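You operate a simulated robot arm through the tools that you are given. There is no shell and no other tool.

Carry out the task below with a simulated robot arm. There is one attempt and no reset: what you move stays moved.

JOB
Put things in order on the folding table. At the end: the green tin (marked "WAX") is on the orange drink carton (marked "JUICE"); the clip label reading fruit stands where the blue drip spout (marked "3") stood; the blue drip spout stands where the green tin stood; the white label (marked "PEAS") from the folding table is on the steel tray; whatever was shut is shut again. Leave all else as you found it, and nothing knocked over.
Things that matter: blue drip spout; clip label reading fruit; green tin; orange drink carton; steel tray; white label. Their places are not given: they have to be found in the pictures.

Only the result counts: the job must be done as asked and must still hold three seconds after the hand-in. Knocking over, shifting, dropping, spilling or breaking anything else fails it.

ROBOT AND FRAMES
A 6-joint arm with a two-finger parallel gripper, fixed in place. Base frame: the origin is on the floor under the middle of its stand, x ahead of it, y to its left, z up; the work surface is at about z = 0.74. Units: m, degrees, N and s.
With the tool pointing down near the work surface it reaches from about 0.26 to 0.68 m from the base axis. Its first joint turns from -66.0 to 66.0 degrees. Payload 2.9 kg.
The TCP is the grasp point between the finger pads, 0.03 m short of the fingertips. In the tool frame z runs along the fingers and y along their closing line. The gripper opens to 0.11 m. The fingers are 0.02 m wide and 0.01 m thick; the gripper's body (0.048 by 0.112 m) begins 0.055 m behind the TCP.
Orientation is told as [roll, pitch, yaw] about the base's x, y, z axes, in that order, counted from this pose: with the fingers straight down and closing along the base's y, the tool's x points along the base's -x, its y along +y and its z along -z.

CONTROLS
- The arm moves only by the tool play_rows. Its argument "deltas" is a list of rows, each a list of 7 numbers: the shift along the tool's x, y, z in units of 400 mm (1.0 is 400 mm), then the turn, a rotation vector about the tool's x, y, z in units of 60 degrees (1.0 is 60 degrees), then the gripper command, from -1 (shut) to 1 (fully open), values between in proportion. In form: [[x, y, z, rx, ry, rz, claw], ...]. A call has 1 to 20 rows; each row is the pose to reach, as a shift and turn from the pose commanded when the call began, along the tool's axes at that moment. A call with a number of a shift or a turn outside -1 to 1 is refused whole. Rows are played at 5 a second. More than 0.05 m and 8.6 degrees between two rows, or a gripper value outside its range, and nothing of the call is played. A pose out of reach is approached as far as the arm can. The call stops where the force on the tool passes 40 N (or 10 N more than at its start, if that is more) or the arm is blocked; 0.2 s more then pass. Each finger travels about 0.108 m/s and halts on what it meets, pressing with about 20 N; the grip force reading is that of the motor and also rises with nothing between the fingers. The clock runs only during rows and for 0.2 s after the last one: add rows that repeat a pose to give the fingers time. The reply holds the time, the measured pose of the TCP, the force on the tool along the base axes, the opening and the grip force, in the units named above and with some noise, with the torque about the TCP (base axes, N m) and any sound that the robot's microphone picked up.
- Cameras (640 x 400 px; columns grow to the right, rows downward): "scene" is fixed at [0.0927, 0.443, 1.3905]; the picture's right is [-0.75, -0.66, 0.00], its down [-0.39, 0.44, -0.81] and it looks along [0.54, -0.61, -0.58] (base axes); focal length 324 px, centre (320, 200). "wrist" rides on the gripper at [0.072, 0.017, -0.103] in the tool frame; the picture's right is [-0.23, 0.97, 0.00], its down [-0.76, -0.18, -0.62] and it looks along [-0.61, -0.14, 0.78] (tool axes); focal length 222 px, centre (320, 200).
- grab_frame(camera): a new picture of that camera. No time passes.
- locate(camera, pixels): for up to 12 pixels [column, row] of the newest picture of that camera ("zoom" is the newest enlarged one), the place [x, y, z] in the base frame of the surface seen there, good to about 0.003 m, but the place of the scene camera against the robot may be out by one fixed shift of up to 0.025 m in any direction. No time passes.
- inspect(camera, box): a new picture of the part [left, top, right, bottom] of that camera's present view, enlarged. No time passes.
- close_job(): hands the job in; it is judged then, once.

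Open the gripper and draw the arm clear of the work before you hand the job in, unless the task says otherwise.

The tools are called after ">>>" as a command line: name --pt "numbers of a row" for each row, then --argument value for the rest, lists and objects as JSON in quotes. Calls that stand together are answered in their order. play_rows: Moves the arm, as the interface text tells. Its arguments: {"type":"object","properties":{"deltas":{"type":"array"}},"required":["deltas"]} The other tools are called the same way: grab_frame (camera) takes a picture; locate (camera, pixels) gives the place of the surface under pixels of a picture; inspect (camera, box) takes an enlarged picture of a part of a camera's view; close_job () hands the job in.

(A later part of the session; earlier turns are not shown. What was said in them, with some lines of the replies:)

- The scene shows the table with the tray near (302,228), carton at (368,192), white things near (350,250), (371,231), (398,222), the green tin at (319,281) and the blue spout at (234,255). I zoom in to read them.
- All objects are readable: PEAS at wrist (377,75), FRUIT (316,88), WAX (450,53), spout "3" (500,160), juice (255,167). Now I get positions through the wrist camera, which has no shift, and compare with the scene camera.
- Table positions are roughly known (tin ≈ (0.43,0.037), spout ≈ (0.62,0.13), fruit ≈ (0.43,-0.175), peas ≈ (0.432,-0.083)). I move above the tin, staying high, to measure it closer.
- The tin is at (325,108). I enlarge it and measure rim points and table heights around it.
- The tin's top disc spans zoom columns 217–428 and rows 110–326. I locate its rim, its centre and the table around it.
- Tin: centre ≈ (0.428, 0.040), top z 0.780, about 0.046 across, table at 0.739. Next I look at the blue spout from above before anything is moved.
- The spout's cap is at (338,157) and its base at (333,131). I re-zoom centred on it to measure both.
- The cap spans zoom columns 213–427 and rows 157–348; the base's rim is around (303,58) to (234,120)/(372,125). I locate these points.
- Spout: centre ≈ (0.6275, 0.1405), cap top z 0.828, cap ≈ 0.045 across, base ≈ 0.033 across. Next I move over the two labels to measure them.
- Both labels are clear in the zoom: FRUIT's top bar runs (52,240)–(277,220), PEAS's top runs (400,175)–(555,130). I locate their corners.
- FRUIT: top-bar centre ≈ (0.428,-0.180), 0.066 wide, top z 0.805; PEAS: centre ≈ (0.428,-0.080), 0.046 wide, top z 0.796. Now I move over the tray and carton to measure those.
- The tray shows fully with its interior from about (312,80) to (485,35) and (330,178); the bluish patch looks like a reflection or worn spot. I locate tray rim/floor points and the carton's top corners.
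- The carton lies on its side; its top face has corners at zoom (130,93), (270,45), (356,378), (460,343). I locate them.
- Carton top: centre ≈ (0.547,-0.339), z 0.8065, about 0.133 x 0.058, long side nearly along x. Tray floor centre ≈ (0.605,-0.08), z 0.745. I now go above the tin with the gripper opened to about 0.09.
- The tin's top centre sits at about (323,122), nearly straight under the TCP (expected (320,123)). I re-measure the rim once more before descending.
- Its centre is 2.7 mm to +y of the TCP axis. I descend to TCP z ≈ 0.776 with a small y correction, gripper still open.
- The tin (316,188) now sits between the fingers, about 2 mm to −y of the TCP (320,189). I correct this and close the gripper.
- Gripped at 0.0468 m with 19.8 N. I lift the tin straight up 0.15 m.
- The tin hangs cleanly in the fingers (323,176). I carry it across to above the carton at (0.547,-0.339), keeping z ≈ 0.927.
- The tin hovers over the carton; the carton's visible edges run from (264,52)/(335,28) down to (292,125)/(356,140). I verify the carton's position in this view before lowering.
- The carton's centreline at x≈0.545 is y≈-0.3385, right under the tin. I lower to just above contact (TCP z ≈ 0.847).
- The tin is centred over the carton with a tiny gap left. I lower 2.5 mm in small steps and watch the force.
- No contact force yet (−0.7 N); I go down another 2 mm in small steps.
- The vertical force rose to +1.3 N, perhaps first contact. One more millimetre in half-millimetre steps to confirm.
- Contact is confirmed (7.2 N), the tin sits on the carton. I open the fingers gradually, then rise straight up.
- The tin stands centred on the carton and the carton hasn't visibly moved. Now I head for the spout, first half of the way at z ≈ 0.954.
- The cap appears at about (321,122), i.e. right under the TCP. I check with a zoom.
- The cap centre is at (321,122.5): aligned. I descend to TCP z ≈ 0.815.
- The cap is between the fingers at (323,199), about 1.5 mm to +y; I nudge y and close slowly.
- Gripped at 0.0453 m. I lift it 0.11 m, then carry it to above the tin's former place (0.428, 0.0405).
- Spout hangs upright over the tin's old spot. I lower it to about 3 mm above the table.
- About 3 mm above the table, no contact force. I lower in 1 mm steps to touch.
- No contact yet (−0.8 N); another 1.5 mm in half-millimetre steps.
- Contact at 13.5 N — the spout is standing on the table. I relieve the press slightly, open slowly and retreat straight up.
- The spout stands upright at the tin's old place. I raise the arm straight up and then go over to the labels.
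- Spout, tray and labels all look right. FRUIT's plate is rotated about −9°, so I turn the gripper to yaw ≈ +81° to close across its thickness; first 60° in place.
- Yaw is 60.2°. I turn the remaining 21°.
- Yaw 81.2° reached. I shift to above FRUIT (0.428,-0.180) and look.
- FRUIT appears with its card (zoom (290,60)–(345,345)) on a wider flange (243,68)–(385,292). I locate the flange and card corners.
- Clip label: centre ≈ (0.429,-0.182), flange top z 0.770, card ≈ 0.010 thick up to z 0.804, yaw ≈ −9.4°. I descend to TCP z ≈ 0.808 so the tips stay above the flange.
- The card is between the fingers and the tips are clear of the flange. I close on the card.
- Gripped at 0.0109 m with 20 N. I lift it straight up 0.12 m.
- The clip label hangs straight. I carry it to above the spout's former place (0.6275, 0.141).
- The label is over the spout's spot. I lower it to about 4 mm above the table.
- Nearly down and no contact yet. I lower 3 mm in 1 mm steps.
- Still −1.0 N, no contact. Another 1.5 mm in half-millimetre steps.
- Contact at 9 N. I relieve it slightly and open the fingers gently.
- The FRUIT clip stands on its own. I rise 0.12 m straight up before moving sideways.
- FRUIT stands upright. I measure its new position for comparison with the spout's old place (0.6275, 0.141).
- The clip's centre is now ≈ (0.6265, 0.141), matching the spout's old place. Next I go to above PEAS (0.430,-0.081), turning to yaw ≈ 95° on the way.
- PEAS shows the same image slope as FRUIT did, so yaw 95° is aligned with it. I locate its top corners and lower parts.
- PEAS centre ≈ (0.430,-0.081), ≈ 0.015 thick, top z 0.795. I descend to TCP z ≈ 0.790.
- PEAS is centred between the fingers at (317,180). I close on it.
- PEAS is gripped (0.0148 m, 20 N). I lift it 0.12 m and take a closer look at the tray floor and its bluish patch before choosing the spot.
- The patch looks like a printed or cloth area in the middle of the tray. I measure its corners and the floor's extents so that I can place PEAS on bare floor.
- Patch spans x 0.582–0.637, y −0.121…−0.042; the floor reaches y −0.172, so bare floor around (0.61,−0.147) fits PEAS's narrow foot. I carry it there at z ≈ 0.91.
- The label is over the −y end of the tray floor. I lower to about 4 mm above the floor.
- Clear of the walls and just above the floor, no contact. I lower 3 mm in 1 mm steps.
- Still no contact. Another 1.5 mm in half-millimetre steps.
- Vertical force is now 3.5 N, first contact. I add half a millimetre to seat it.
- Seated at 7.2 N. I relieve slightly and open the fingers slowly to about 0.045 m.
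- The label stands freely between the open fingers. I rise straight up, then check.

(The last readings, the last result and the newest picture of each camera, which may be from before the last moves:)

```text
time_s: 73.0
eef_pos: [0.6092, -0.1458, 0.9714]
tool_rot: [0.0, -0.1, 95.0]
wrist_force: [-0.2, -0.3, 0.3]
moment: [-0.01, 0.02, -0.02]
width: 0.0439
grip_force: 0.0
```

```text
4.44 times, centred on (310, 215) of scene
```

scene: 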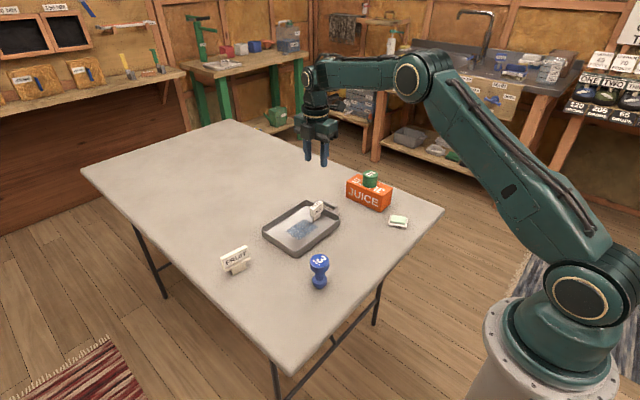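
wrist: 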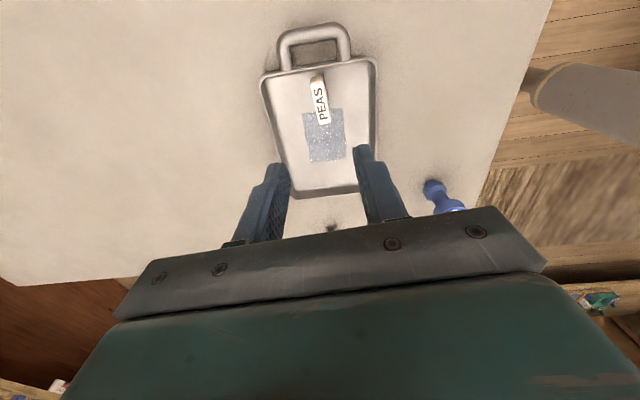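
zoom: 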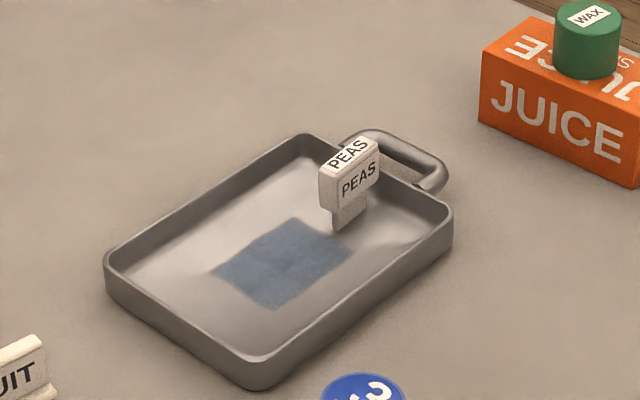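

PEAS stands on the tray; the tin, FRUIT and spout look right. I raise and draw the arm back toward its start pose with the gripper open, then verify positions.

>>> play_rows --pt "0.001 0.06 -0.07 0 0 0 0.2" --pt "0.002 0.14 -0.14 0 0 0 0.5" --pt "0.004 0.23 -0.2 0 0 0 0.8" --pt "0.005 0.32 -0.24 0 0 0 1" --pt "0.007 0.4 -0.265 0 0 0 1" --pt "0.008 0.4775 -0.275 0 0 0 1" --pt "0.008 0.4775 -0.275 0 0 0 1" --pt "0.008 0.4775 -0.275 0 0 0 1"

>>> grab_frame --camera "scene"

>>> grab_frame --camera "wrist"

>>> inspect --camera "scene" --box '[200, 160, 430, 310]'

```text
time_s: 74.8
eef_pos: [0.4144, -0.1689, 1.0819]
tool_rot: [0.0, 0.0, 94.9]
wrist_force: [0.0, -0.3, -0.7]
moment: [0.0, 0.01, -0.01]
width: 0.1098
grip_force: 0.1
```

```text
taken
```

scene: 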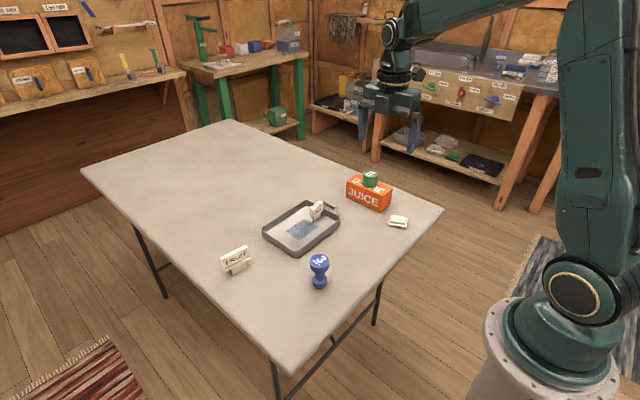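

```text
taken
```

wrist: 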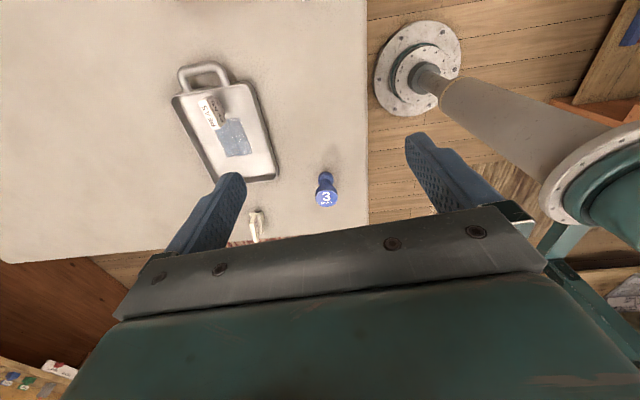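

```text
2.67 times, centred on (315, 235) of scene
```

zoom: 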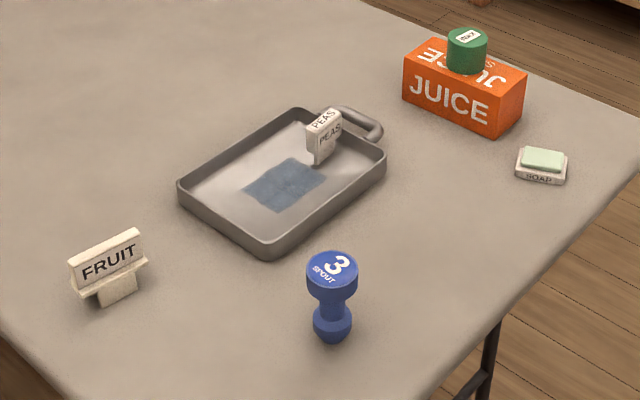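

Everything stands where intended. I do a last position check of the spout, the tin, the carton, the tray and the soap with the scene camera.

>>> locate --camera "scene" --pixels '[[319, 259], [320, 283], [372, 191], [362, 196], [300, 229], [398, 219], [370, 176], [317, 208], [235, 255], [263, 233], [337, 222]]'

```text
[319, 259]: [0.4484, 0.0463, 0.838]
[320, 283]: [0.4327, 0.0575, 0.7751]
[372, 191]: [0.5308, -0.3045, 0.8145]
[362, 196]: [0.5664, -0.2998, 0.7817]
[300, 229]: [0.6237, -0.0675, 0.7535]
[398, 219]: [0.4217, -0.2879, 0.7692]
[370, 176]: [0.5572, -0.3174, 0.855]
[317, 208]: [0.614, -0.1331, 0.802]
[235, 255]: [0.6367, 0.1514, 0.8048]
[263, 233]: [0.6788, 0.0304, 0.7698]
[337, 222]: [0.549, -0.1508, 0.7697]
```

Positions agree with the plan: the carton, tray and soap match their first readings, the spout stands at the tin's place, FRUIT at the spout's place, PEAS on the tray and WAX on the carton. The gripper is open and the arm is clear, so I hand in.

>>> close_job

```text
The job is handed in.
```

The table is in the order you asked for, and I've handed the job in. I don't have the judging result yet.

- **Green tin (WAX):** it stands centred on the orange juice carton.
- **Blue drip spout (3):** it stands where the tin stood, at about (0.428, 0.040).
- **Clip label (FRUIT):** it stands where the spout stood. I measured its centre at (0.6265, 0.141), against about (0.6275, 0.141) for the spout before the move.
- **White label (PEAS):** it stands upright on the steel tray, near the handle end. I kept it clear of the bluish patch in the middle of the tray.

In the last pictures nothing was knocked over, and the carton, tray and soap were where they started. I saw nothing on the table that had been shut, so there was nothing to shut again. The gripper is open and the arm is back near its starting position.
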